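You operate a simulated robot arm through the tools that you are given. There is no shell and no other tool.

The job below is to be done with a simulated robot arm. You get a single attempt, and the scene is never put back.

JOB
Dust the brown block in the jig, then wax its top.
Fine: yellow cloth for the dust, clear wax on the black grip pad; put both back and close the tin. A coat counts when it lies all over at full strength: go over it till it gets no stronger. What is to be rubbed or washed off counts as gone when no trace of it is left.

Only the result counts: the job must be done as asked and must still hold three seconds after the hand-in. Knocking over, shifting, dropping, spilling or breaking anything else fails it. Flat cloth is picked up by pressing the open fingertips on it (5 to 10 N) and closing them slowly along it; thin cloth reads only 2 to 8 mm in the jaws.

ROBOT AND FRAMES
A 7-joint arm with a two-finger parallel gripper, fixed in place. Base frame: the origin is at the foot of the arm, x ahead of it, y to its left, z up; the work surface is at about z = 880. Lengths are in mm, angles in degrees, forces in N, time in s.
Its first joint turns from -166.0 to 166.0 degrees. Payload 4.4 kg.
Tool frame: the origin (TCP) lies between the finger pads and is the grasp point; the fingertips stand 23 mm ahead of it; z points along the fingers, y is the line along which they close. The gripper opens to 94 mm. The fingers are 38 mm wide and 10 mm thick; the gripper's body (54 by 96 mm) begins 39 mm behind the TCP.
Orientation is that of the tool frame in the base frame, as a unit quaternion [x, y, z, w]. With the fingers straight down and closing along the base's y, the tool's x points along the base's -x, its y along +y and its z along -z.

CONTROLS
- The arm moves only by the tool servo_tool. Its argument "series" is a list that holds one entry, the list of rows, each a list of 7 numbers: the closure in counts, from 0 (fully open) to 255 (shut), then the shift along the tool's x, y, z in mm, then the turn, a rotation vector about the tool's x, y, z in degrees. In form: [[[fingers, tx, ty, tz, wx, wy, wz], ...]]. A call has 1 to 20 rows; each row shifts and turns the commanded pose from where the row before left it, along the tool's axes as they then stand. Rows are played at 5 a second. More than 50 mm and 8.6 degrees between two rows, or a gripper value outside its range, and nothing of the call is played. Where a pose cannot be reached the arm comes as near as it can. A force on the tool above 40 N (or 10 N above the force at the start of the call, whichever is more), or a blocked arm, ends the call early, and 0.2 s more pass. Each finger travels about 108 mm/s and halts on what it meets, pressing with about 20 N; the grip force reading is that of the motor and also rises with nothing between the fingers. The clock runs only during rows and for 0.2 s after the last one: add rows that do not move to give the fingers time. It gives the time, the measured TCP pose, the force on the tool (base axes), the opening and the grip force at its end, in the units of the frame above (readings bear some noise), with the torque about the TCP (base axes, N m) and any sound that the robot's microphone picked up.
- Cameras (640 x 400 px; columns grow to the right, rows downward): "scene" is fixed at [61.4, -503.4, 1657.9]; the picture's right is [0.64, -0.77, 0.00], its down [-0.34, -0.28, -0.90] and it looks along [0.69, 0.58, -0.44] (base axes); focal length 349 px, centre (320, 200). "wrist" rides on the gripper at [86, 16, -75] in the tool frame; the picture's right is [-0.18, 0.98, 0.00], its down [-0.58, -0.11, -0.81] and it looks along [-0.79, -0.15, 0.59] (tool axes); focal length 243 px, centre (320, 200). There is no depth. A picture from a camera that has moved, and an enlarged one, comes with that camera's place and axes in the base frame and with its lens. The place of the scene camera against the robot may be out by one fixed shift of up to 25 mm in any direction.
- get_image(camera): a new picture of that camera. The clock stands still meanwhile.
- zoom(camera, box): a new picture of the part [left, top, right, bottom] of that camera's present view, enlarged. The clock stands still meanwhile.
- close_job(): hands the job in; it is judged then, once.

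Nothing tells you positions but the pictures and the camera data. Unless the task says otherwise, let go and move clear before handing in.

The tools are called after "Call:" by a JSON object that holds its "name" and its "arguments". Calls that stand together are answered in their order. servo_tool: Moves the arm, as the interface text tells. Its arguments: {"type":"object","properties":{"series":{"type":"array","items":{"type":"array","items":{"type":"array","items":{"type":"number"}}}}},"required":["series"]} The other tools are called the same way: get_image (camera) takes a picture; zoom (camera, box) takes an enlarged picture of a part of a camera's view; close_job () hands the job in.

At the start:

```text
t: 0.0
eef_pos: [584.6, 31.6, 1228.2]
ee_rot: [0.0, 1.0, 0.0, 0.0]
contact_force: [-0.5, -0.9, -0.1]
moment: [0.03, -0.03, -0.01]
gripper_width: 94.0
grip_force: 0.0
```

scene: 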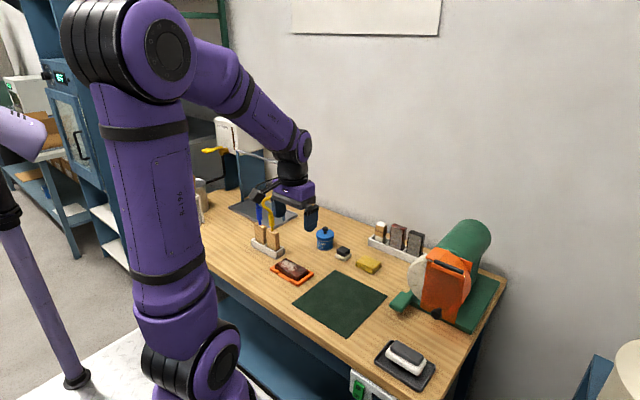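
wrist: 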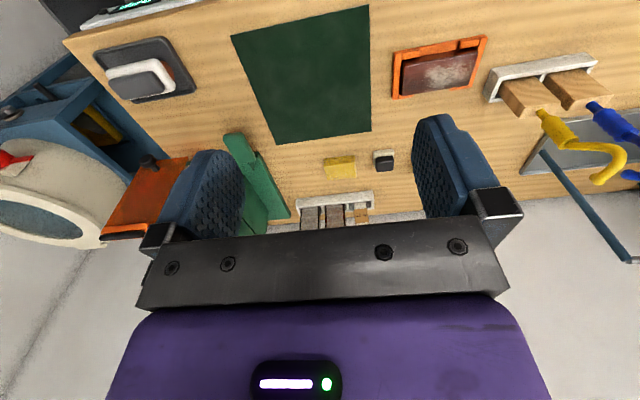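

I see a bench with an orange jig holding a brown dusty block, a yellow cloth, a black-topped pad, a blue tin, racks and a belt sander. I'll look closer before moving.

Call:
{"name": "zoom", "arguments": {"camera": "scene", "box": [230, 200, 330, 290]}}

Call:
{"name": "zoom", "arguments": {"camera": "scene", "box": [310, 210, 430, 290]}}

Call:
{"name": "zoom", "arguments": {"camera": "wrist", "box": [300, 20, 500, 240]}}

Call:
{"name": "zoom", "arguments": {"camera": "scene", "box": [340, 300, 460, 400]}}

```text
4.44 times, centred on (280, 245) of scene
camera zoom: at [61.4, -503.4, 1657.9], right [0.64, -0.77, 0.0], down [-0.34, -0.28, -0.9], along [0.69, 0.58, -0.44], focal length 1552 px, centre (498, 0)
```

zoom: 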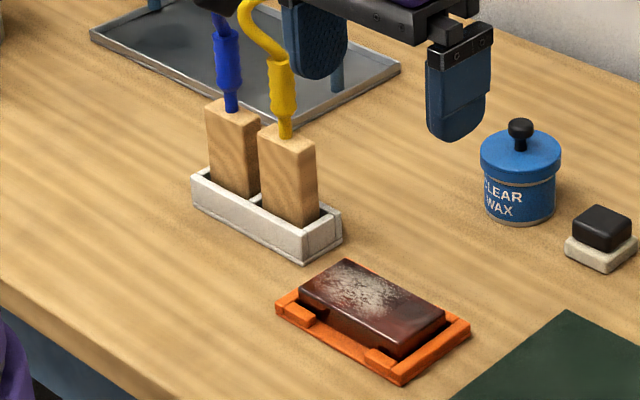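

```text
5.00 times, centred on (370, 250) of scene
camera zoom: at [61.4, -503.4, 1657.9], right [0.64, -0.77, 0.0], down [-0.34, -0.28, -0.9], along [0.69, 0.58, -0.44], focal length 1746 px, centre (70, -50)
```

zoom: 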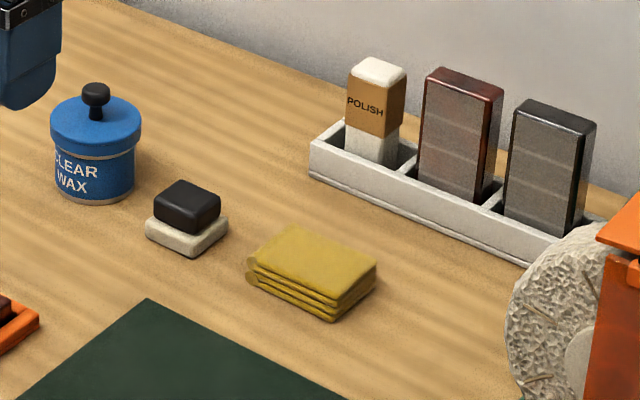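

```text
1.82 times, centred on (400, 130) of wrist
camera zoom: at [497.8, 47.5, 1302.4], right [0.18, 0.98, 0.0], down [0.58, -0.11, 0.81], along [0.79, -0.15, -0.59], focal length 441 px, centre (174, 327)
```

zoom: 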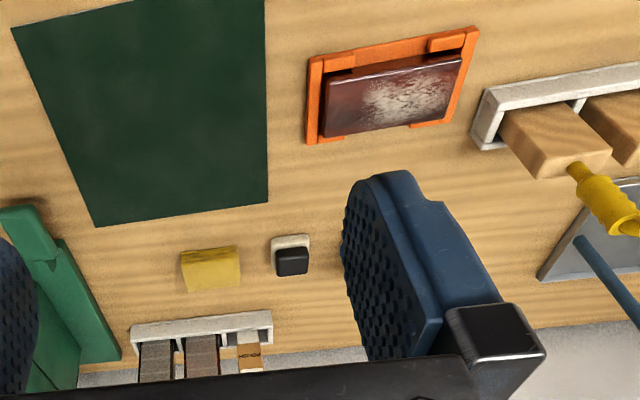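

```text
4.00 times, centred on (400, 350) of scene
camera zoom: at [61.4, -503.4, 1657.9], right [0.64, -0.77, 0.0], down [-0.34, -0.28, -0.9], along [0.69, 0.58, -0.44], focal length 1397 px, centre (0, -400)
```

zoom: 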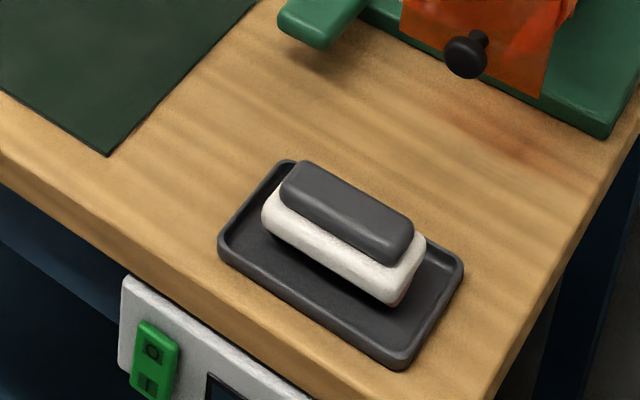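

The block sits in the orange jig at about (725, 197), yellow cloth at about (923, 16), black-grip pad at about (913, 120), wax tin roughly (940, 230). I'll shift the arm sideways to view the tin, jig and pad better.

Call:
{"name": "servo_tool", "arguments": {"series": [[[0, 0, 30, 0, 0, 0, 0], [0, 0, 30, 0, 0, 0, 0], [0, 0, 30, 0, 0, 0, 0], [0, 0, 30, 0, 0, 0, 0], [0, 0, 30, 0, 0, 0, 0], [0, 0, 0, 0, 0, 0, 0], [0, 0, 0, 0, 0, 0, 0]]]}}

Call:
{"name": "get_image", "arguments": {"camera": "wrist"}}

Call:
{"name": "get_image", "arguments": {"camera": "scene"}}

```text
t: 1.6
eef_pos: [584.6, 183.3, 1226.5]
ee_rot: [0.0, 1.0, 0.0, 0.0]
contact_force: [0.2, -0.1, 0.1]
moment: [-0.02, 0.0, 0.03]
gripper_width: 94.2
grip_force: 0.0
```

```text
taken
camera wrist: at [497.9, 198.6, 1300.5], right [0.18, 0.98, 0.0], down [0.58, -0.11, 0.81], along [0.79, -0.15, -0.59], focal length 243 px, centre (320, 200)
```

wrist: 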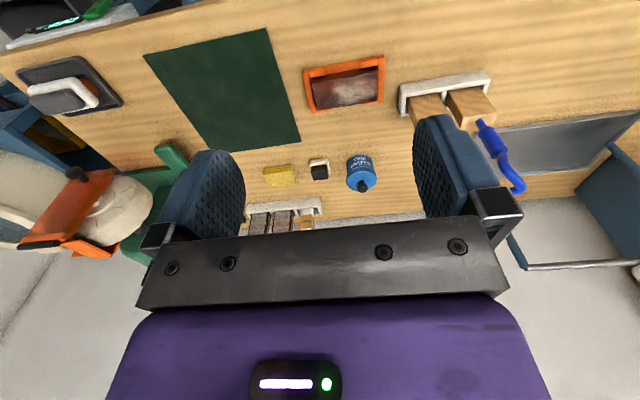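

```text
taken
```

scene: 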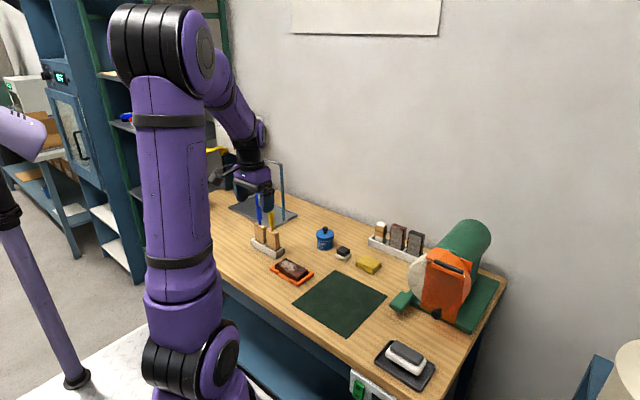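

The tin is now visible between the fingers in the wrist view. I'll zoom to measure cloth, pad, tin and block.

Call:
{"name": "zoom", "arguments": {"camera": "wrist", "box": [255, 140, 391, 225]}}

Call:
{"name": "zoom", "arguments": {"camera": "wrist", "box": [290, 40, 402, 120]}}

Call:
{"name": "zoom", "arguments": {"camera": "scene", "box": [264, 215, 384, 290]}}

```text
4.71 times, centred on (323, 182) of wrist
camera zoom: at [497.9, 198.6, 1300.5], right [0.18, 0.98, 0.0], down [0.58, -0.11, 0.81], along [0.79, -0.15, -0.59], focal length 1142 px, centre (306, 282)
```

zoom: 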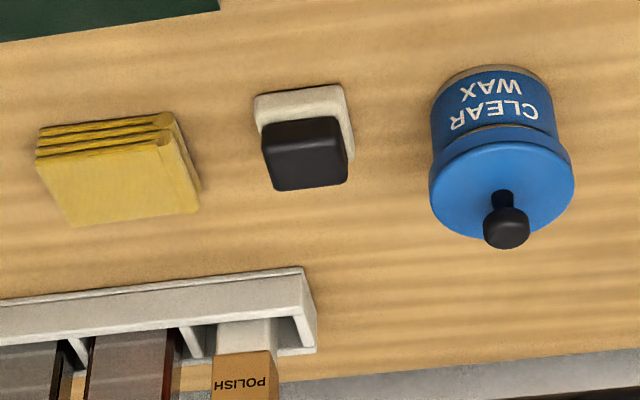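

```text
5.00 times, centred on (346, 80) of wrist
camera zoom: at [497.9, 198.6, 1300.5], right [0.18, 0.98, 0.0], down [0.58, -0.11, 0.81], along [0.79, -0.15, -0.59], focal length 1213 px, centre (190, 800)
```

zoom: 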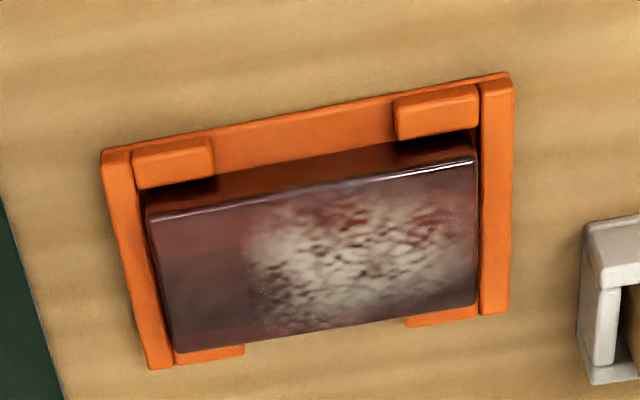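

```text
5.33 times, centred on (324, 252) of scene
camera zoom: at [61.4, -503.4, 1657.9], right [0.64, -0.77, 0.0], down [-0.34, -0.28, -0.9], along [0.69, 0.58, -0.44], focal length 1863 px, centre (299, -80)
```

zoom: 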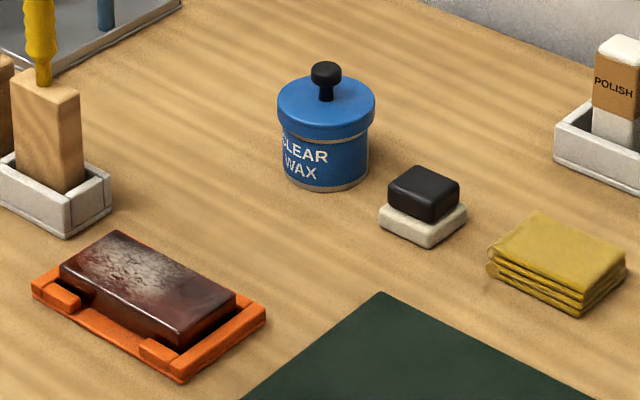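

Measurements: cloth about x 903–962, y −20–53, 19 mm high; pad at about (920, 120); tin at about (931, 215) with knob around z 959; block top about x 704–755, y 146–254, z about 903. I'll go above the cloth first.

Call:
{"name": "servo_tool", "arguments": {"series": [[[0, -28.9, -13.9, 16.3, 0, 0, 0], [0, -28.9, -13.9, 16.3, 0, 0, 0], [0, -28.9, -13.9, 16.3, 0, 0, 0], [0, -28.9, -13.9, 16.3, 0, 0, 0], [0, -28.9, -13.9, 16.3, 0, 0, 0], [0, -28.9, -13.9, 16.3, 0, 0, 0], [0, -28.9, -13.9, 16.3, 0, 0, 0], [0, -28.9, -13.9, 16.3, 0, 0, 0], [0, -28.9, -13.9, 16.3, 0, 0, 0], [0, -28.9, -13.9, 16.3, 0, 0, 0], [0, -28.9, -13.9, 16.3, 0, 0, 0], [0, -28.9, -13.9, 16.3, 0, 0, 0], [0, 0, 0, 0, 0, 0, 0], [0, 0, 0, 0, 0, 0, 0]]]}}

Call:
{"name": "get_image", "arguments": {"camera": "wrist"}}

Call:
{"name": "get_image", "arguments": {"camera": "scene"}}

```text
t: 4.6
eef_pos: [929.2, 14.9, 1033.1]
ee_rot: [0.0, 1.0, 0.0, 0.0]
contact_force: [-0.2, -0.8, 0.2]
moment: [-0.03, -0.03, 0.03]
gripper_width: 94.1
grip_force: 0.1
```

```text
taken
camera wrist: at [842.0, 30.3, 1108.0], right [0.18, 0.98, 0.0], down [0.58, -0.11, 0.81], along [0.79, -0.15, -0.59], focal length 243 px, centre (320, 200)
```

wrist: 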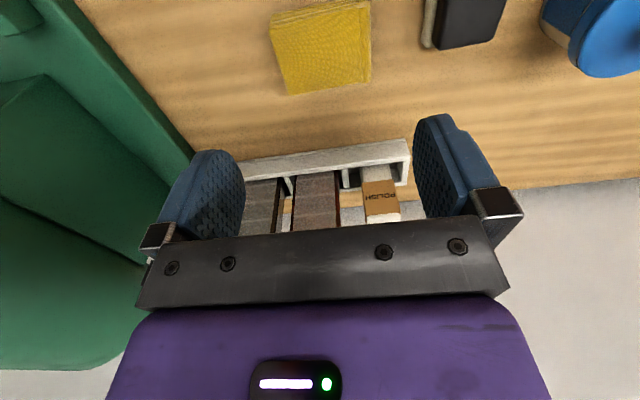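

```text
taken
```

scene: 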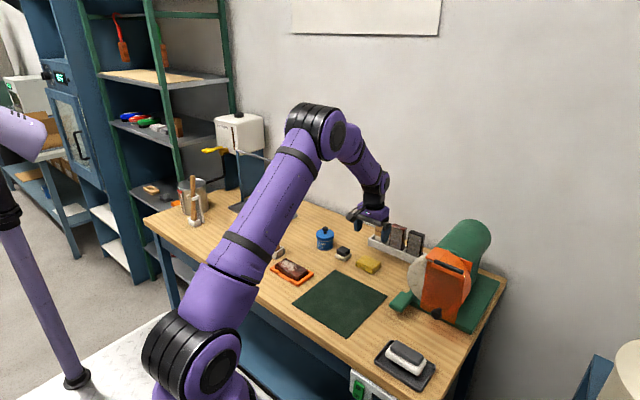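

The arm is right over the yellow cloth, which looks centred at about (929, 17). I'll go down around it with the fingers open.

Call:
{"name": "servo_tool", "arguments": {"series": [[[0, 0, 1, 20, 0, 0, 0], [0, 0, 1, 20, 0, 0, 0], [0, 0, 0, 20, 0, 0, 0], [0, 0, 0, 20, 0, 0, 0], [0, 0, 0, 15, 0, 0, 0], [0, 0, 0, 10, 0, 0, 0], [0, 0, 0, 10, 0, 0, 0], [0, 0, 0, 0, 0, 0, 0], [0, 0, 0, 0, 0, 0, 0]]]}}

Call:
{"name": "get_image", "arguments": {"camera": "wrist"}}

Call:
{"name": "zoom", "arguments": {"camera": "scene", "box": [310, 200, 450, 290]}}

```text
t: 6.6
eef_pos: [929.6, 17.8, 918.5]
ee_rot: [0.0, 1.0, 0.001, 0.0]
contact_force: [-0.5, 0.0, 0.6]
moment: [0.0, 0.02, 0.03]
gripper_width: 93.9
grip_force: 0.1
```

```text
taken
camera wrist: at [843.4, 33.1, 992.4], right [0.18, 0.98, 0.0], down [0.58, -0.11, 0.81], along [0.79, -0.15, -0.59], focal length 243 px, centre (320, 200)
```

wrist: 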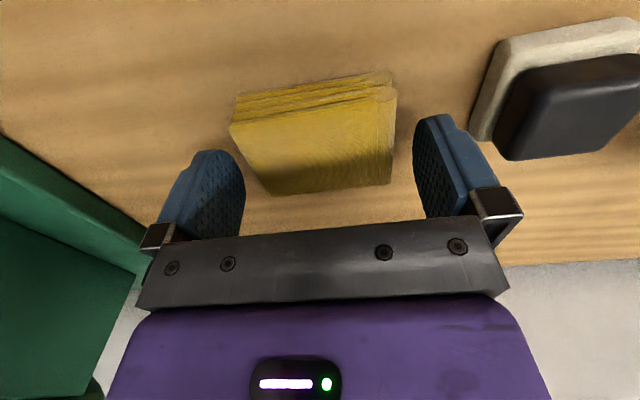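

```text
4.44 times, centred on (380, 245) of scene
camera zoom: at [61.4, -503.4, 1657.9], right [0.64, -0.77, 0.0], down [-0.34, -0.28, -0.9], along [0.69, 0.58, -0.44], focal length 1552 px, centre (53, 0)
```

zoom: 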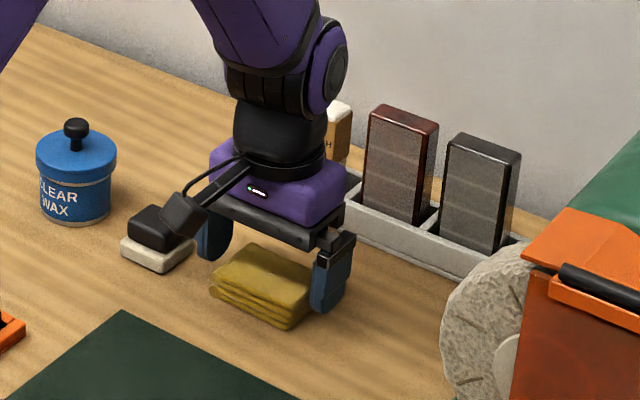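

The cloth is centred between the fingers. I'll lower a bit more so the tips sit about 8 mm above the table and close slowly.

Call:
{"name": "servo_tool", "arguments": {"series": [[[0, 0, 0, 4, 0, 0, 0], [0, 0, 0, 3.5, 0, 0, 0], [0, 0, 0, 0, 0, 0, 0], [20, 0, 0, 0, 0, 0, 0], [35, 0, 0, 0, 0, 0, 0], [50, 0, 0, 0, 0, 0, 0], [60, 0, 0, 0, 0, 0, 0], [70, 0, 0, 0, 0, 0, 0], [80, 0, 0, 0, 0, 0, 0], [90, 0, 0, 0, 0, 0, 0], [100, 0, 0, 0, 0, 0, 0], [100, 0, 0, 0, 0, 0, 0]]]}}

Call:
{"name": "get_image", "arguments": {"camera": "wrist"}}

Call:
{"name": "zoom", "arguments": {"camera": "scene", "box": [310, 200, 450, 290]}}

```text
t: 9.2
eef_pos: [930.8, 17.7, 910.8]
ee_rot: [-0.001, 1.0, 0.0, -0.001]
contact_force: [0.2, -0.1, 1.0]
moment: [0.01, 0.02, -0.01]
gripper_width: 71.1
grip_force: 19.6
```

```text
taken
camera wrist: at [844.4, 33.1, 984.4], right [0.18, 0.98, 0.0], down [0.58, -0.11, 0.81], along [0.79, -0.15, -0.59], focal length 243 px, centre (320, 200)
```

wrist: 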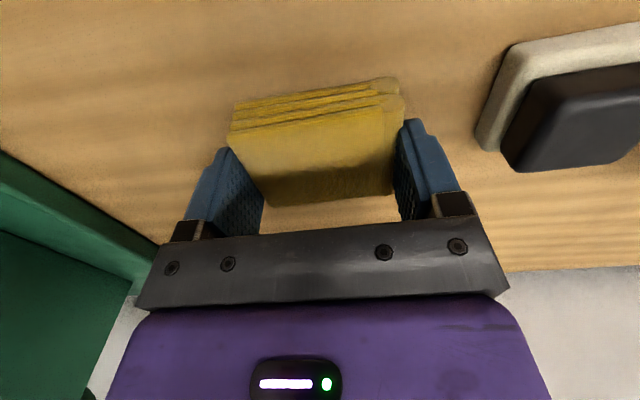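

```text
4.44 times, centred on (380, 245) of scene
camera zoom: at [61.4, -503.4, 1657.9], right [0.64, -0.77, 0.0], down [-0.34, -0.28, -0.9], along [0.69, 0.58, -0.44], focal length 1552 px, centre (53, 0)
```

zoom: 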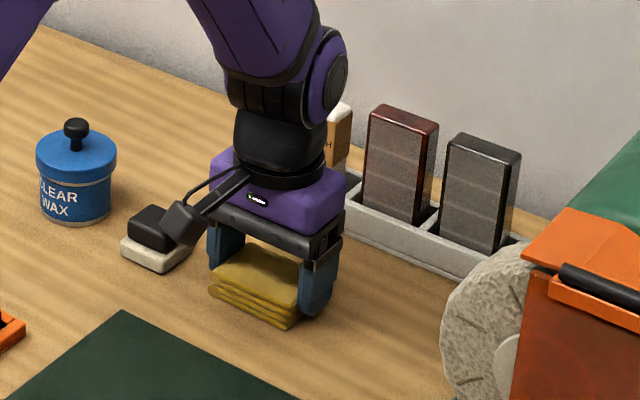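

Gripped at 71 mm with about 20 N. I'll lift a little and check the cloth comes along.

Call:
{"name": "servo_tool", "arguments": {"series": [[[120, 0, 0, -5, 0, 0, 0], [120, 0, 0, -10, 0, 0, 0], [120, 0, 0, -15, 0, 0, 0], [120, 0, 0, -15, 0, 0, 0], [120, 0, 0, -15, 0, 0, 0], [120, 0, 0, 0, 0, 0, 0], [120, 0, 0, 0, 0, 0, 0]]]}}

Call:
{"name": "get_image", "arguments": {"camera": "wrist"}}

Call:
{"name": "zoom", "arguments": {"camera": "scene", "box": [310, 200, 450, 290]}}

```text
t: 10.8
eef_pos: [932.0, 18.1, 968.5]
ee_rot: [0.0, 1.0, 0.001, 0.0]
contact_force: [-0.2, -0.2, 0.4]
moment: [0.04, -0.01, 0.03]
gripper_width: 70.7
grip_force: 19.6
```

```text
taken
camera wrist: at [844.1, 32.9, 1043.1], right [0.18, 0.98, 0.0], down [0.58, -0.11, 0.81], along [0.79, -0.15, -0.59], focal length 243 px, centre (320, 200)
```

wrist: 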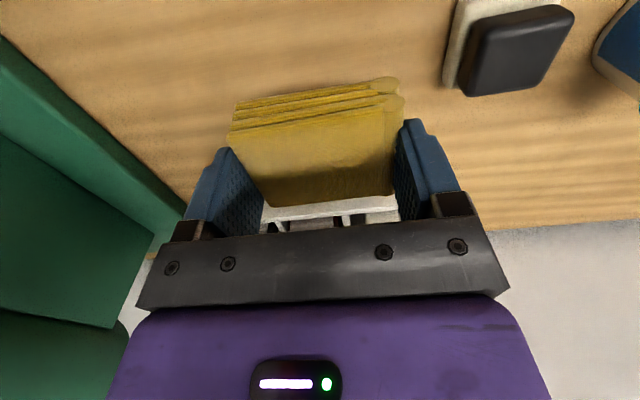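

```text
4.44 times, centred on (380, 245) of scene
camera zoom: at [61.4, -503.4, 1657.9], right [0.64, -0.77, 0.0], down [-0.34, -0.28, -0.9], along [0.69, 0.58, -0.44], focal length 1552 px, centre (53, 0)
```

zoom: 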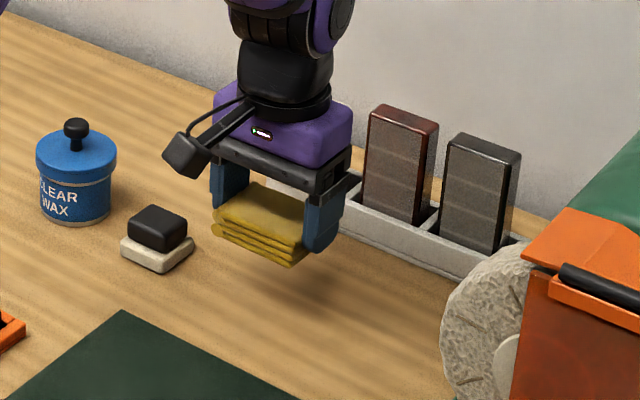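

The cloth is held firmly, with its underside about 8 mm below the fingertips. Next I carry it over to hover above the block in the jig.

Call:
{"name": "servo_tool", "arguments": {"series": [[[120, 0, 0, -20, 0, 0, 0], [120, 0, 0, -20, 0, 0, 0], [120, 22.4, 20.2, 0, 0, 0, 0], [120, 22.4, 20.2, 0, 0, 0, 0], [120, 22.4, 20.2, 0, 0, 0, 0], [120, 22.4, 20.2, 0, 0, 0, 0], [120, 22.4, 20.2, 0, 0, 0, 0], [120, 22.4, 20.2, 0, 0, 0, 0], [120, 22.4, 20.2, 0, 0, 0, 0], [120, 22.4, 20.2, 0, 0, 0, 0], [120, 22.4, 20.2, 0, 0, 0, 0], [120, 0, 0, 0, 0, 0, 0], [120, 0, 0, 0, 0, 0, 0]]]}}

Call:
{"name": "get_image", "arguments": {"camera": "wrist"}}

Call:
{"name": "zoom", "arguments": {"camera": "scene", "box": [220, 180, 360, 290]}}

```text
t: 13.6
eef_pos: [734.4, 201.2, 1010.4]
ee_rot: [0.0, 1.0, -0.001, 0.0]
contact_force: [0.4, 0.5, -1.0]
moment: [0.0, 0.01, 0.01]
gripper_width: 71.1
grip_force: 20.0
```

```text
taken
camera wrist: at [647.2, 217.1, 1084.4], right [0.18, 0.98, 0.0], down [0.58, -0.11, 0.81], along [0.79, -0.15, -0.59], focal length 243 px, centre (320, 200)
```

wrist: 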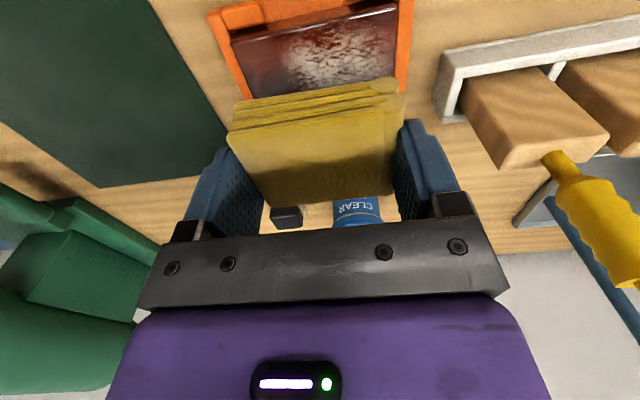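

```text
3.64 times, centred on (290, 235) of scene
camera zoom: at [61.4, -503.4, 1657.9], right [0.64, -0.77, 0.0], down [-0.34, -0.28, -0.9], along [0.69, 0.58, -0.44], focal length 1270 px, centre (429, 73)
```

zoom: 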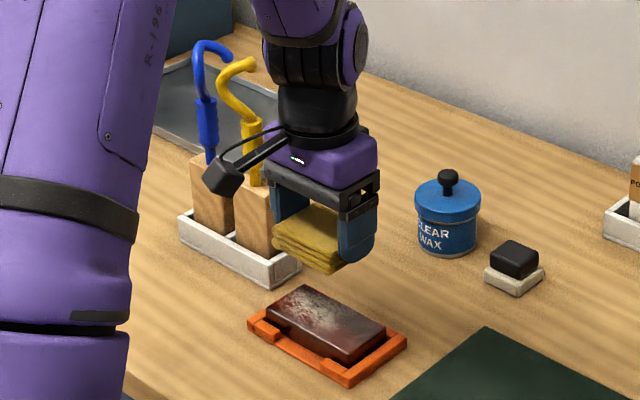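

The cloth hovers over the block (near edge x≈705, y 146–253). I'll lower it gently and look for contact.

Call:
{"name": "servo_tool", "arguments": {"series": [[[120, 3, 0, 15, 0, 0, 0], [120, 0, 0, 15, 0, 0, 0], [120, 0, 0, 15, 0, 0, 0], [120, 0, 0, 10, 0, 0, 0], [120, 0, 0, 8, 0, 0, 0], [120, 0, 0, 5, 0, 0, 0], [120, 0, 0, 2, 0, 0, 0], [120, 0, 0, 2, 0, 0, 0], [120, 0, 0, 0, 0, 0, 0]]]}}

```text
t: 15.6
eef_pos: [727.6, 199.5, 937.5]
ee_rot: [0.0, 1.0, 0.0, 0.001]
contact_force: [0.5, -0.1, -0.2]
moment: [-0.01, 0.0, -0.02]
gripper_width: 70.6
grip_force: 20.5
```

Call:
{"name": "servo_tool", "arguments": {"series": [[[120, -3, 0, 1, 0, 0, 0], [120, 0, 0, 1, 0, 0, 0], [120, 0, 0, 1, 0, 0, 0], [120, 0, 0, 1, 0, 0, 0], [120, 0, 0, 0, 0, 0, 0]]]}}

Call:
{"name": "get_image", "arguments": {"camera": "wrist"}}

Call:
{"name": "zoom", "arguments": {"camera": "scene", "box": [240, 220, 340, 290]}}

```text
t: 16.8
eef_pos: [729.9, 199.0, 935.5]
ee_rot: [0.0, 1.0, 0.001, 0.002]
contact_force: [0.9, -0.4, 27.2]
moment: [-0.03, -0.01, 0.0]
gripper_width: 71.3
grip_force: 19.7
```

```text
taken
camera wrist: at [642.9, 215.1, 1009.2], right [0.18, 0.98, 0.0], down [0.58, -0.11, 0.81], along [0.79, -0.15, -0.59], focal length 243 px, centre (320, 200)
```

wrist: 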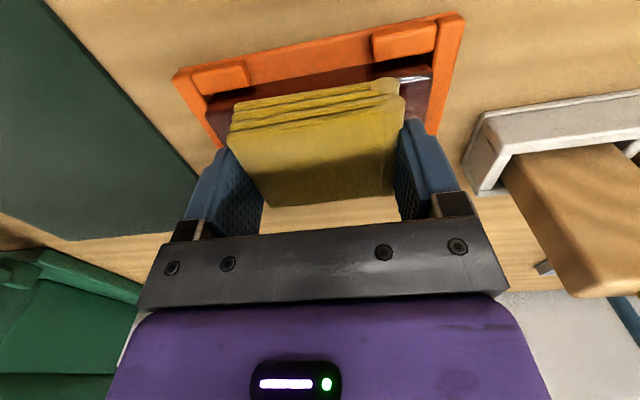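

```text
5.71 times, centred on (290, 255) of scene
camera zoom: at [61.4, -503.4, 1657.9], right [0.64, -0.77, 0.0], down [-0.34, -0.28, -0.9], along [0.69, 0.58, -0.44], focal length 1996 px, centre (491, -114)
```

zoom: 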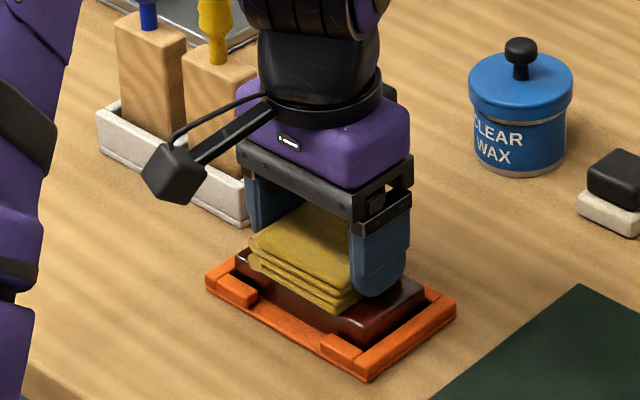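

Contact at about z 936, a bit hard at 27 N, so I back off about 1 mm and rub along the block in y.

Call:
{"name": "servo_tool", "arguments": {"series": [[[120, 0, 0, -1.1, 0, 0, 0], [120, 0, 6, 0, 0, 0, 0], [120, 0, 8, 0, 0, 0, 0], [120, 0, 8, 0, 0, 0, 0], [120, 0, 6, 0, 0, 0, 0], [120, 0, 0, 0, 0, 0, 0]]]}}

```text
t: 18.2
eef_pos: [730.0, 228.3, 935.2]
ee_rot: [0.0, 1.0, 0.001, 0.0]
contact_force: [0.6, -3.8, 9.2]
moment: [-0.12, -0.04, -0.02]
gripper_width: 70.6
grip_force: 19.8
```

Pressure is about 9 N, which is good. I'll rub back and forth over the full length.

Call:
{"name": "servo_tool", "arguments": {"series": [[[120, 0, -8, 0, 0, 0, 0], [120, 0, -8, 0, 0, 0, 0], [120, 0, -8, 0, 0, 0, 0], [120, 0, -8, 0, 0, 0, 0], [120, 0, -8, 0, 0, 0, 0], [120, 0, -8, 0, 0, 0, 0], [120, 0, -7, 0, 0, 0, 0], [120, 0, 0, 0, 0, 0, 0], [120, 0, 8, 0, 0, 0, 0], [120, 0, 8, 0, 0, 0, 0], [120, 0, 8, 0, 0, 0, 0], [120, 0, 8, 0, 0, 0, 0], [120, 0, 8, 0, 0, 0, 0], [120, 0, 8, 0, 0, 0, 0], [120, 0, 7, 0, 0, 0, 0], [120, 0, 0, 0, 0, 0, 0]]]}}

Call:
{"name": "get_image", "arguments": {"camera": "wrist"}}

Call:
{"name": "zoom", "arguments": {"camera": "scene", "box": [240, 220, 340, 290]}}

```text
t: 21.6
eef_pos: [729.4, 227.2, 935.4]
ee_rot: [0.0, 1.0, 0.001, -0.001]
contact_force: [-1.2, 0.4, 2.9]
moment: [-0.04, 0.04, -0.05]
gripper_width: 71.0
grip_force: 20.1
```

```text
taken
camera wrist: at [642.8, 242.3, 1009.6], right [0.18, 0.98, 0.0], down [0.58, -0.11, 0.81], along [0.79, -0.15, -0.59], focal length 243 px, centre (320, 200)
```

wrist: 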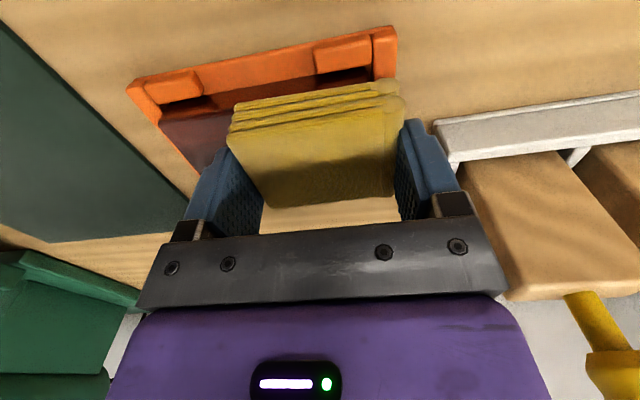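

```text
5.71 times, centred on (290, 255) of scene
camera zoom: at [61.4, -503.4, 1657.9], right [0.64, -0.77, 0.0], down [-0.34, -0.28, -0.9], along [0.69, 0.58, -0.44], focal length 1996 px, centre (491, -114)
```

zoom: 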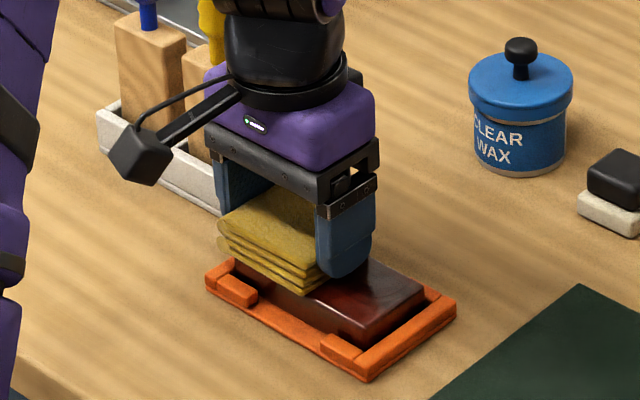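

The cleared half looks clean. One more pair of passes with slightly more pressure and a small x offset, then I'll lift to inspect.

Call:
{"name": "servo_tool", "arguments": {"series": [[[120, -2, 0, 0.4, 0, 0, 0], [120, 0, -8, 0, 0, 0, 0], [120, 0, -8, 0, 0, 0, 0], [120, 0, -8, 0, 0, 0, 0], [120, 0, -8, 0, 0, 0, 0], [120, 0, -8, 0, 0, 0, 0], [120, 0, -8, 0, 0, 0, 0], [120, 0, -8, 0, 0, 0, 0], [120, 2, 0, 0, 0, 0, 0], [120, 0, 8, 0, 0, 0, 0], [120, 0, 8, 0, 0, 0, 0], [120, 0, 8, 0, 0, 0, 0], [120, 0, 8, 0, 0, 0, 0], [120, 0, 8, 0, 0, 0, 0], [120, 0, 8, 0, 0, 0, 0], [120, 0, 8, 0, 0, 0, 0], [120, 0, 0, 0, 0, 0, 0]]]}}

Call:
{"name": "servo_tool", "arguments": {"series": [[[120, 0, -8, 0, 0, 0, 0], [120, 0, -8, 0, 0, 0, 0], [120, 0, -8, 0, 0, 0, 0], [120, 0, -8, 0, 0, 0, 0], [120, 0, -8, 0, 0, 0, 0], [120, 0, -8, 0, 0, 0, 0], [120, 0, -8, 0, 0, 0, 0], [120, 0, 0, 0, 0, 0, 0], [120, 0, 0, -10, 0, 0, 0], [120, 0, 0, -20, 0, 0, 0], [120, 0, 0, -20, 0, 0, 0], [120, 0, 0, -20, 0, 0, 0], [120, 0, 0, -20, 0, 0, 0], [120, 0, 0, 0, 0, 0, 0]]]}}

Call:
{"name": "get_image", "arguments": {"camera": "wrist"}}

Call:
{"name": "zoom", "arguments": {"camera": "scene", "box": [250, 240, 330, 290]}}

```text
t: 25.2
eef_pos: [728.9, 227.6, 934.8]
ee_rot: [0.001, 1.0, 0.0, 0.0]
contact_force: [-0.4, -6.4, 16.7]
moment: [-0.26, -0.03, -0.02]
gripper_width: 70.9
grip_force: 19.9
```

```text
t: 28.2
eef_pos: [729.6, 169.1, 1026.2]
ee_rot: [0.0, 1.0, 0.0, 0.001]
contact_force: [-0.1, 0.1, 0.4]
moment: [0.02, 0.02, 0.03]
gripper_width: 71.0
grip_force: 20.1
```

```text
taken
camera wrist: at [641.9, 185.0, 1099.7], right [0.18, 0.98, 0.0], down [0.58, -0.11, 0.81], along [0.79, -0.15, -0.59], focal length 243 px, centre (320, 200)
```

wrist: 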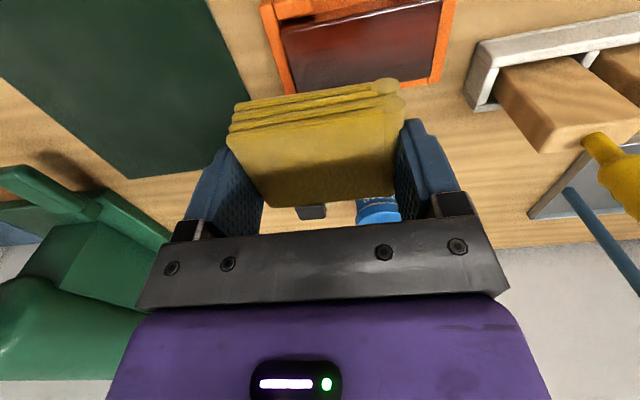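

```text
8.00 times, centred on (290, 265) of scene
camera zoom: at [61.4, -503.4, 1657.9], right [0.64, -0.77, 0.0], down [-0.34, -0.28, -0.9], along [0.69, 0.58, -0.44], focal length 2794 px, centre (560, -320)
```

zoom: 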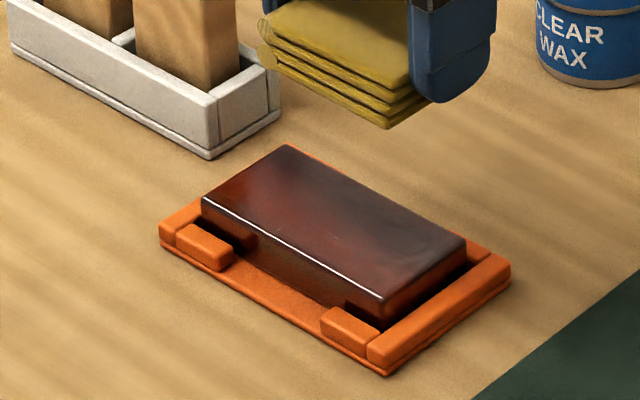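

The dust seems gone; I'll back off a bit to inspect the whole top with the wrist camera.

Call:
{"name": "servo_tool", "arguments": {"series": [[[120, 20, 0, -10, 0, 0, 0], [120, 20, 0, -10, 0, 0, 0], [120, 20, 0, -10, 0, 0, 0], [120, 0, 0, 0, 0, 0, 0], [120, 0, 0, 0, 0, 0, 0]]]}}

Call:
{"name": "zoom", "arguments": {"camera": "wrist", "box": [250, 0, 450, 125]}}

Call:
{"name": "zoom", "arguments": {"camera": "scene", "box": [265, 250, 315, 285]}}

```text
t: 29.4
eef_pos: [669.0, 169.8, 1055.0]
ee_rot: [0.0, 1.0, -0.001, 0.001]
contact_force: [0.5, 0.2, 0.1]
moment: [0.04, 0.01, -0.01]
gripper_width: 70.8
grip_force: 19.8
```

```text
3.20 times, centred on (350, 62) of wrist
camera zoom: at [581.3, 185.5, 1129.1], right [0.18, 0.98, 0.0], down [0.58, -0.11, 0.81], along [0.79, -0.15, -0.59], focal length 776 px, centre (224, 640)
```

zoom: 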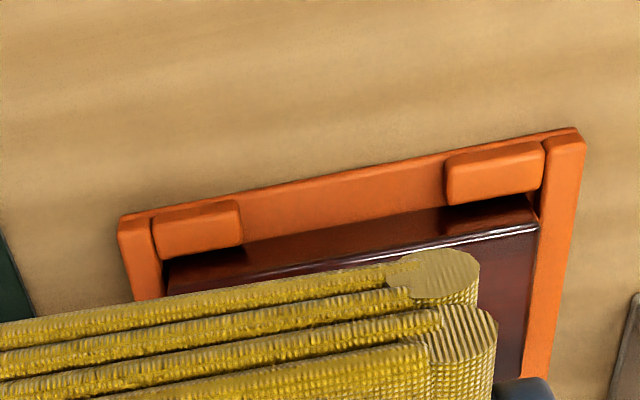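

```text
11.43 times, centred on (290, 268) of scene
camera zoom: at [61.4, -503.4, 1657.9], right [0.64, -0.77, 0.0], down [-0.34, -0.28, -0.9], along [0.69, 0.58, -0.44], focal length 3992 px, centre (663, -571)
```

zoom: 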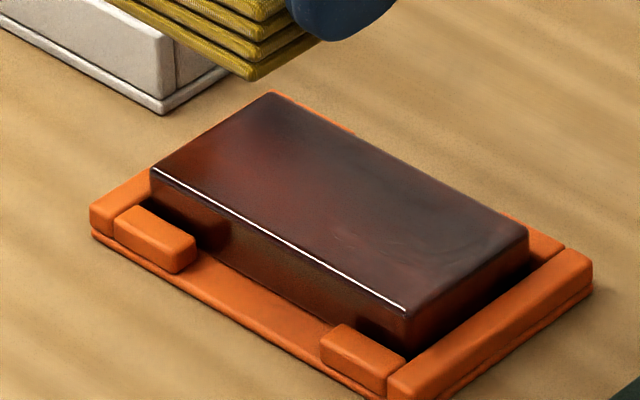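

From the scene camera the top looks clean. I'll pull back to check the whole top unobstructed with the wrist camera.

Call:
{"name": "servo_tool", "arguments": {"series": [[[120, 13.8, -12, -29, 0, 0, 0], [120, 13.8, -12, -29, 0, 0, 0], [120, 13.8, -12, -29, 0, 0, 0], [120, 13.8, -12, -29, 0, 0, 0], [120, 13.8, -12, -29, 0, 0, 0], [120, 0, 0, 0, 0, 0, 0], [120, 0, 0, 0, 0, 0, 0]]]}}

Call:
{"name": "zoom", "arguments": {"camera": "wrist", "box": [340, 20, 452, 90]}}

Call:
{"name": "get_image", "arguments": {"camera": "wrist"}}

```text
t: 31.0
eef_pos: [601.0, 110.0, 1204.0]
ee_rot: [0.0, 1.0, 0.0, 0.0]
contact_force: [-0.1, -0.4, 0.4]
moment: [-0.03, 0.01, -0.04]
gripper_width: 70.7
grip_force: 19.6
```

```text
5.71 times, centred on (396, 55) of wrist
camera zoom: at [513.8, 125.2, 1277.3], right [0.18, 0.98, 0.0], down [0.58, -0.11, 0.81], along [0.79, -0.15, -0.59], focal length 1386 px, centre (-114, 1029)
```

zoom: 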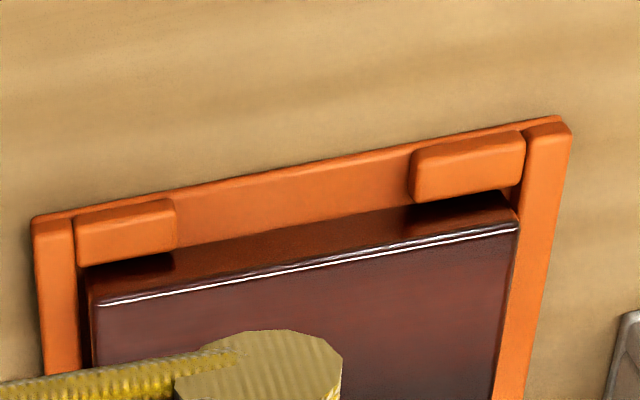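

```text
taken
camera wrist: at [513.8, 125.2, 1277.3], right [0.18, 0.98, 0.0], down [0.58, -0.11, 0.81], along [0.79, -0.15, -0.59], focal length 243 px, centre (320, 200)
```

wrist: 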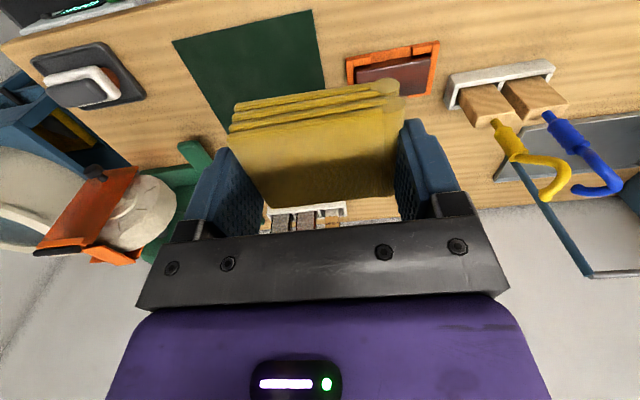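

Mostly visible and clean; shifting left a bit to see the rest of the top.

Call:
{"name": "servo_tool", "arguments": {"series": [[[120, 0, -25, 0, 0, 0, 0], [120, 0, -25, 0, 0, 0, 0], [120, 0, -20, 0, 0, 0, 0], [120, 0, 0, 0, 0, 0, 0], [120, 0, 0, 0, 0, 0, 0]]]}}

Call:
{"name": "zoom", "arguments": {"camera": "wrist", "box": [370, 20, 482, 90]}}

```text
t: 32.2
eef_pos: [601.2, 40.1, 1200.5]
ee_rot: [0.0, 1.0, 0.0, -0.001]
contact_force: [0.6, -0.1, 0.4]
moment: [0.0, -0.01, -0.02]
gripper_width: 71.0
grip_force: 19.9
```

```text
5.71 times, centred on (426, 55) of wrist
camera zoom: at [514.4, 55.1, 1275.0], right [0.18, 0.98, 0.0], down [0.58, -0.11, 0.81], along [0.79, -0.15, -0.59], focal length 1386 px, centre (-286, 1029)
```

zoom: 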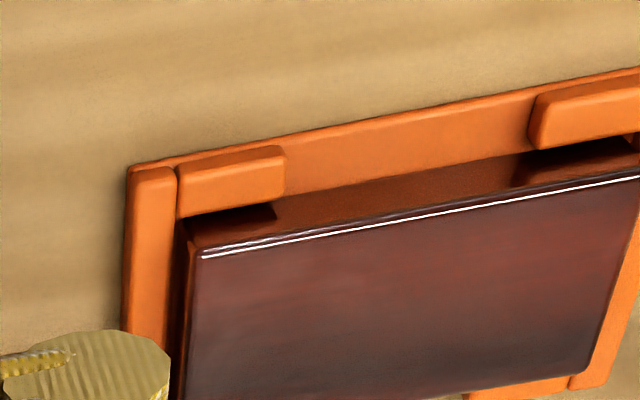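

The top is free of dust. Now I return the cloth to its original spot.

Call:
{"name": "servo_tool", "arguments": {"series": [[[120, -33, -2.2, 24, 0, 0, 0], [120, -33, -2.2, 24, 0, 0, 0], [120, -33, -2.2, 24, 0, 0, 0], [120, -33, -2.2, 24, 0, 0, 0], [120, -33, -2.2, 24, 0, 0, 0], [120, -33, -2.2, 24, 0, 0, 0], [120, -33, -2.2, 24, 0, 0, 0], [120, -33, -2.2, 24, 0, 0, 0], [120, -33, -2.2, 24, 0, 0, 0], [120, -33, -2.2, 24, 0, 0, 0], [120, 0, 0, 0, 0, 0, 0], [120, 0, 0, 0, 0, 0, 0], [120, 0, 0, 0, 0, 0, 0]]]}}

Call:
{"name": "get_image", "arguments": {"camera": "wrist"}}

```text
t: 35.0
eef_pos: [933.7, 21.6, 962.4]
ee_rot: [-0.001, 1.0, 0.0, 0.001]
contact_force: [0.3, 0.2, 0.2]
moment: [0.0, 0.02, 0.0]
gripper_width: 70.9
grip_force: 20.3
```

```text
taken
camera wrist: at [845.9, 36.9, 1035.9], right [0.18, 0.98, 0.0], down [0.58, -0.11, 0.81], along [0.79, -0.15, -0.59], focal length 243 px, centre (320, 200)
```

wrist: 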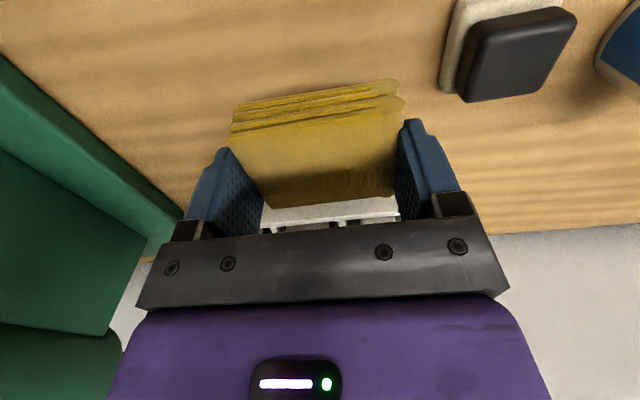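

Slightly off the original grasp point, so I correct by a few mm and lower until contact with the table.

Call:
{"name": "servo_tool", "arguments": {"series": [[[120, 2, -3.5, 10, 0, 0, 0], [120, 0, 0, 15, 0, 0, 0], [120, 0, 0, 12, 0, 0, 0], [120, 0, 0, 8, 0, 0, 0], [120, 0, 0, 3, 0, 0, 0], [120, 0, 0, 1, 0, 0, 0], [120, 0, 0, 0, 0, 0, 0], [120, 0, 0, 0, 0, 0, 0]]]}}

```text
t: 36.8
eef_pos: [930.2, 15.0, 911.2]
ee_rot: [0.0, 1.0, 0.0, -0.001]
contact_force: [0.2, 0.3, -0.8]
moment: [-0.02, 0.02, 0.01]
gripper_width: 71.0
grip_force: 20.1
```

Call:
{"name": "servo_tool", "arguments": {"series": [[[120, 0, 2, 0, 0, 0, 0], [120, 0, 0, 0.5, 0, 0, 0], [120, 0, 0, 0.4, 0, 0, 0], [120, 0, 0, 0, 0, 0, 0]]]}}

```text
t: 37.8
eef_pos: [930.7, 18.9, 909.1]
ee_rot: [0.001, 1.0, 0.0, 0.0]
contact_force: [-1.9, 2.6, 6.8]
moment: [0.01, 0.08, 0.01]
gripper_width: 71.3
grip_force: 20.2
```

The cloth rests on the table. Opening slowly and rising.

Call:
{"name": "servo_tool", "arguments": {"series": [[[120, 0, 0, -0.4, 0, 0, 0], [80, 0, 0, 0, 0, 0, 0], [55, 0, 0, 0, 0, 0, 0], [35, 0, 0, 0, 0, 0, 0], [15, 0, 0, 0, 0, 0, 0], [0, 0, 0, 0, 0, 0, 0], [0, 0, 0, 0, 0, 0, 0], [0, 0, 0, -10, 0, 0, 0], [0, 0, 0, -20, 0, 0, 0], [0, 0, 0, -25, 0, 0, 0], [0, 0, 0, -30, 0, 0, 0], [0, 0, 0, 0, 0, 0, 0]]]}}

Call:
{"name": "get_image", "arguments": {"camera": "wrist"}}

Call:
{"name": "zoom", "arguments": {"camera": "scene", "box": [310, 200, 450, 290]}}

```text
t: 40.4
eef_pos: [928.1, 15.4, 998.0]
ee_rot: [-0.001, 1.0, 0.001, 0.001]
contact_force: [-0.6, 1.0, 0.1]
moment: [-0.01, -0.02, 0.01]
gripper_width: 93.9
grip_force: 0.0
```

```text
taken
camera wrist: at [841.3, 32.0, 1071.7], right [0.18, 0.98, 0.0], down [0.58, -0.11, 0.81], along [0.79, -0.15, -0.59], focal length 243 px, centre (320, 200)
```

wrist: 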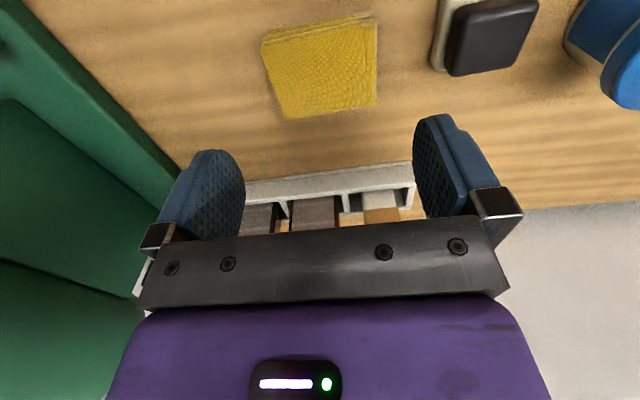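

```text
4.44 times, centred on (380, 245) of scene
camera zoom: at [61.4, -503.4, 1657.9], right [0.64, -0.77, 0.0], down [-0.34, -0.28, -0.9], along [0.69, 0.58, -0.44], focal length 1552 px, centre (53, 0)
```

zoom: 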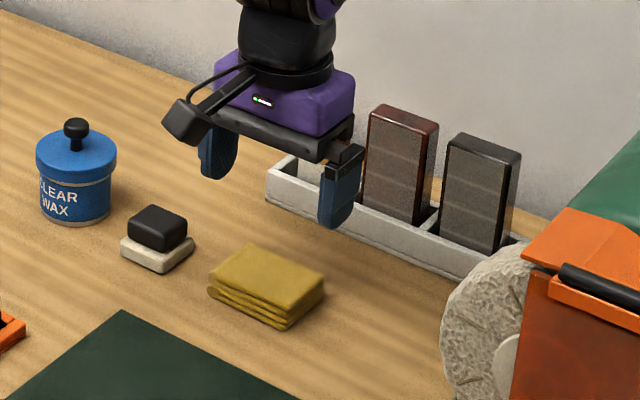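

The cloth is back in place. Next, the tin: I move beside it and take a look at the knob.

Call:
{"name": "servo_tool", "arguments": {"series": [[[0, 6, 25, -8, 0, 0, 0], [0, 6, 25, -8, 0, 0, 0], [0, 6, 25, -8, 0, 0, 0], [0, 6, 25, -8, 0, 0, 0], [0, 6, 25, -8, 0, 0, 0], [0, 6, 25, -8, 0, 0, 0], [0, 6, 25, -8, 0, 0, 0], [0, 6, 25, -8, 0, 0, 0], [0, 0, 0, 0, 0, 0, 0], [0, 0, 0, 0, 0, 0, 0]]]}}

Call:
{"name": "get_image", "arguments": {"camera": "wrist"}}

Call:
{"name": "zoom", "arguments": {"camera": "scene", "box": [270, 180, 390, 270]}}

```text
t: 42.6
eef_pos: [881.2, 219.4, 1059.2]
ee_rot: [0.0, 1.0, 0.0, 0.0]
contact_force: [-0.9, -0.1, -0.6]
moment: [-0.01, -0.02, -0.02]
gripper_width: 94.2
grip_force: 0.2
```

```text
taken
camera wrist: at [794.8, 234.7, 1133.8], right [0.18, 0.98, 0.0], down [0.58, -0.11, 0.81], along [0.79, -0.15, -0.59], focal length 243 px, centre (320, 200)
```

wrist: 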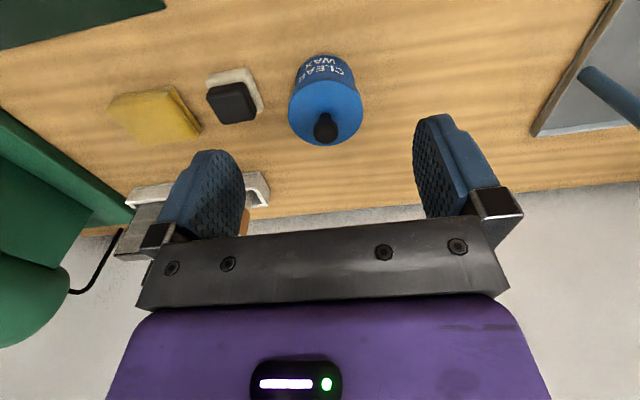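

```text
4.44 times, centred on (330, 225) of scene
camera zoom: at [61.4, -503.4, 1657.9], right [0.64, -0.77, 0.0], down [-0.34, -0.28, -0.9], along [0.69, 0.58, -0.44], focal length 1552 px, centre (276, 89)
```

zoom: 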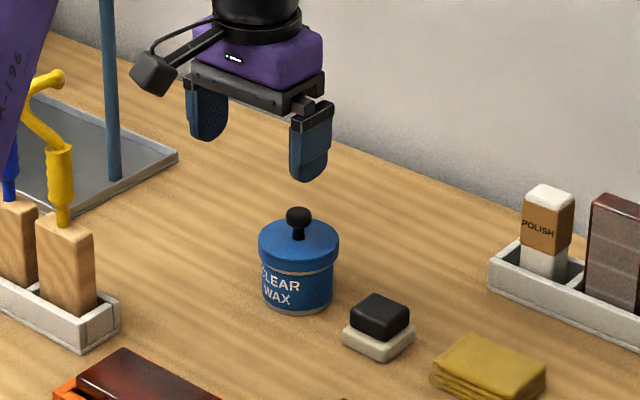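

Call:
{"name": "zoom", "arguments": {"camera": "wrist", "box": [260, 40, 388, 160]}}

Call:
{"name": "zoom", "arguments": {"camera": "scene", "box": [300, 215, 350, 260]}}

```text
3.33 times, centred on (324, 100) of wrist
camera zoom: at [794.8, 234.7, 1133.8], right [0.18, 0.98, 0.0], down [0.58, -0.11, 0.81], along [0.79, -0.15, -0.59], focal length 809 px, centre (307, 533)
```

zoom: 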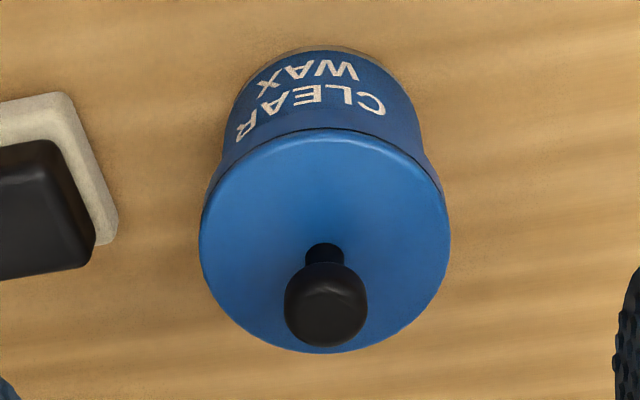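

```text
8.89 times, centred on (325, 238) of scene
camera zoom: at [61.4, -503.4, 1657.9], right [0.64, -0.77, 0.0], down [-0.34, -0.28, -0.9], along [0.69, 0.58, -0.44], focal length 3104 px, centre (276, -133)
```

zoom: 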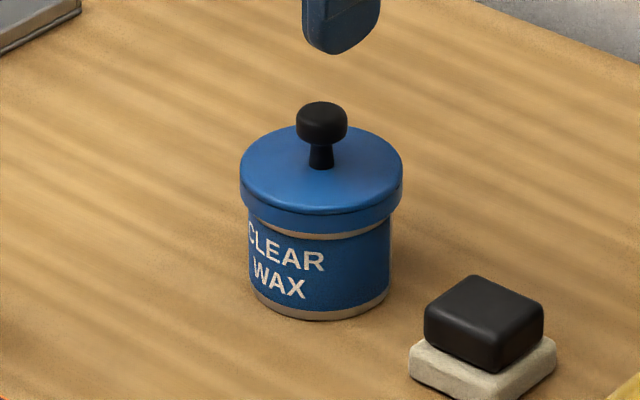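

The lid is about 68 mm wide, centred at about (929, 215), top near z 940, with the knob cap around z 957–966. I'll come over it and go down with the fingers around the knob.

Call:
{"name": "servo_tool", "arguments": {"series": [[[0, -16, -1.5, 10, 0, 0, 0], [0, -16, -1.5, 15, 0, 0, 0], [0, -16, -1, 15, 0, 0, 0], [0, 0, 0, 15, 0, 0, 0], [0, 0, 0, 10, 0, 0, 0], [60, 0, 0, 5, 0, 0, 0], [90, 0, 0, 0, 0, 0, 0], [90, 0, 0, 0, 0, 0, 0], [90, 0, 0, 0, 0, 0, 0]]]}}

Call:
{"name": "get_image", "arguments": {"camera": "wrist"}}

Call:
{"name": "zoom", "arguments": {"camera": "scene", "box": [290, 195, 360, 260]}}

```text
t: 44.6
eef_pos: [929.2, 213.7, 988.0]
ee_rot: [0.0, 1.0, 0.0, 0.0]
contact_force: [0.3, 0.0, -0.7]
moment: [-0.03, -0.03, 0.0]
gripper_width: 60.8
grip_force: 0.1
```

```text
taken
camera wrist: at [841.8, 228.5, 1063.0], right [0.18, 0.98, 0.0], down [0.58, -0.11, 0.81], along [0.79, -0.15, -0.59], focal length 243 px, centre (320, 200)
```

wrist: 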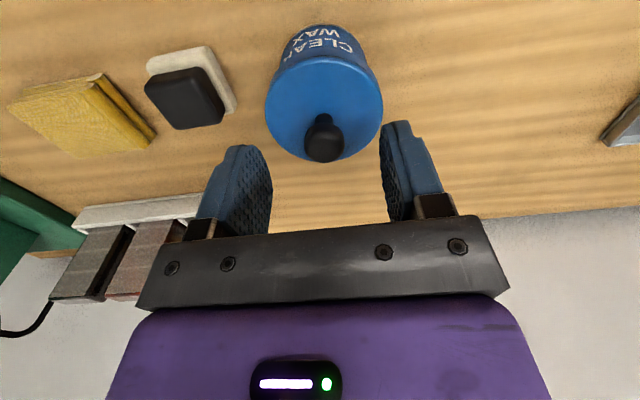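

```text
6.15 times, centred on (325, 228) of scene
camera zoom: at [61.4, -503.4, 1657.9], right [0.64, -0.77, 0.0], down [-0.34, -0.28, -0.9], along [0.69, 0.58, -0.44], focal length 2149 px, centre (289, 31)
```

zoom: 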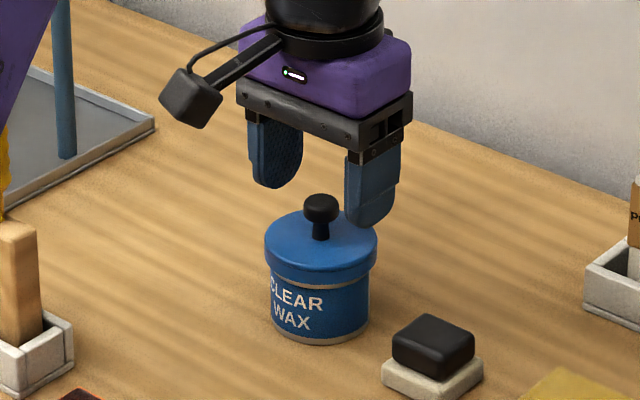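

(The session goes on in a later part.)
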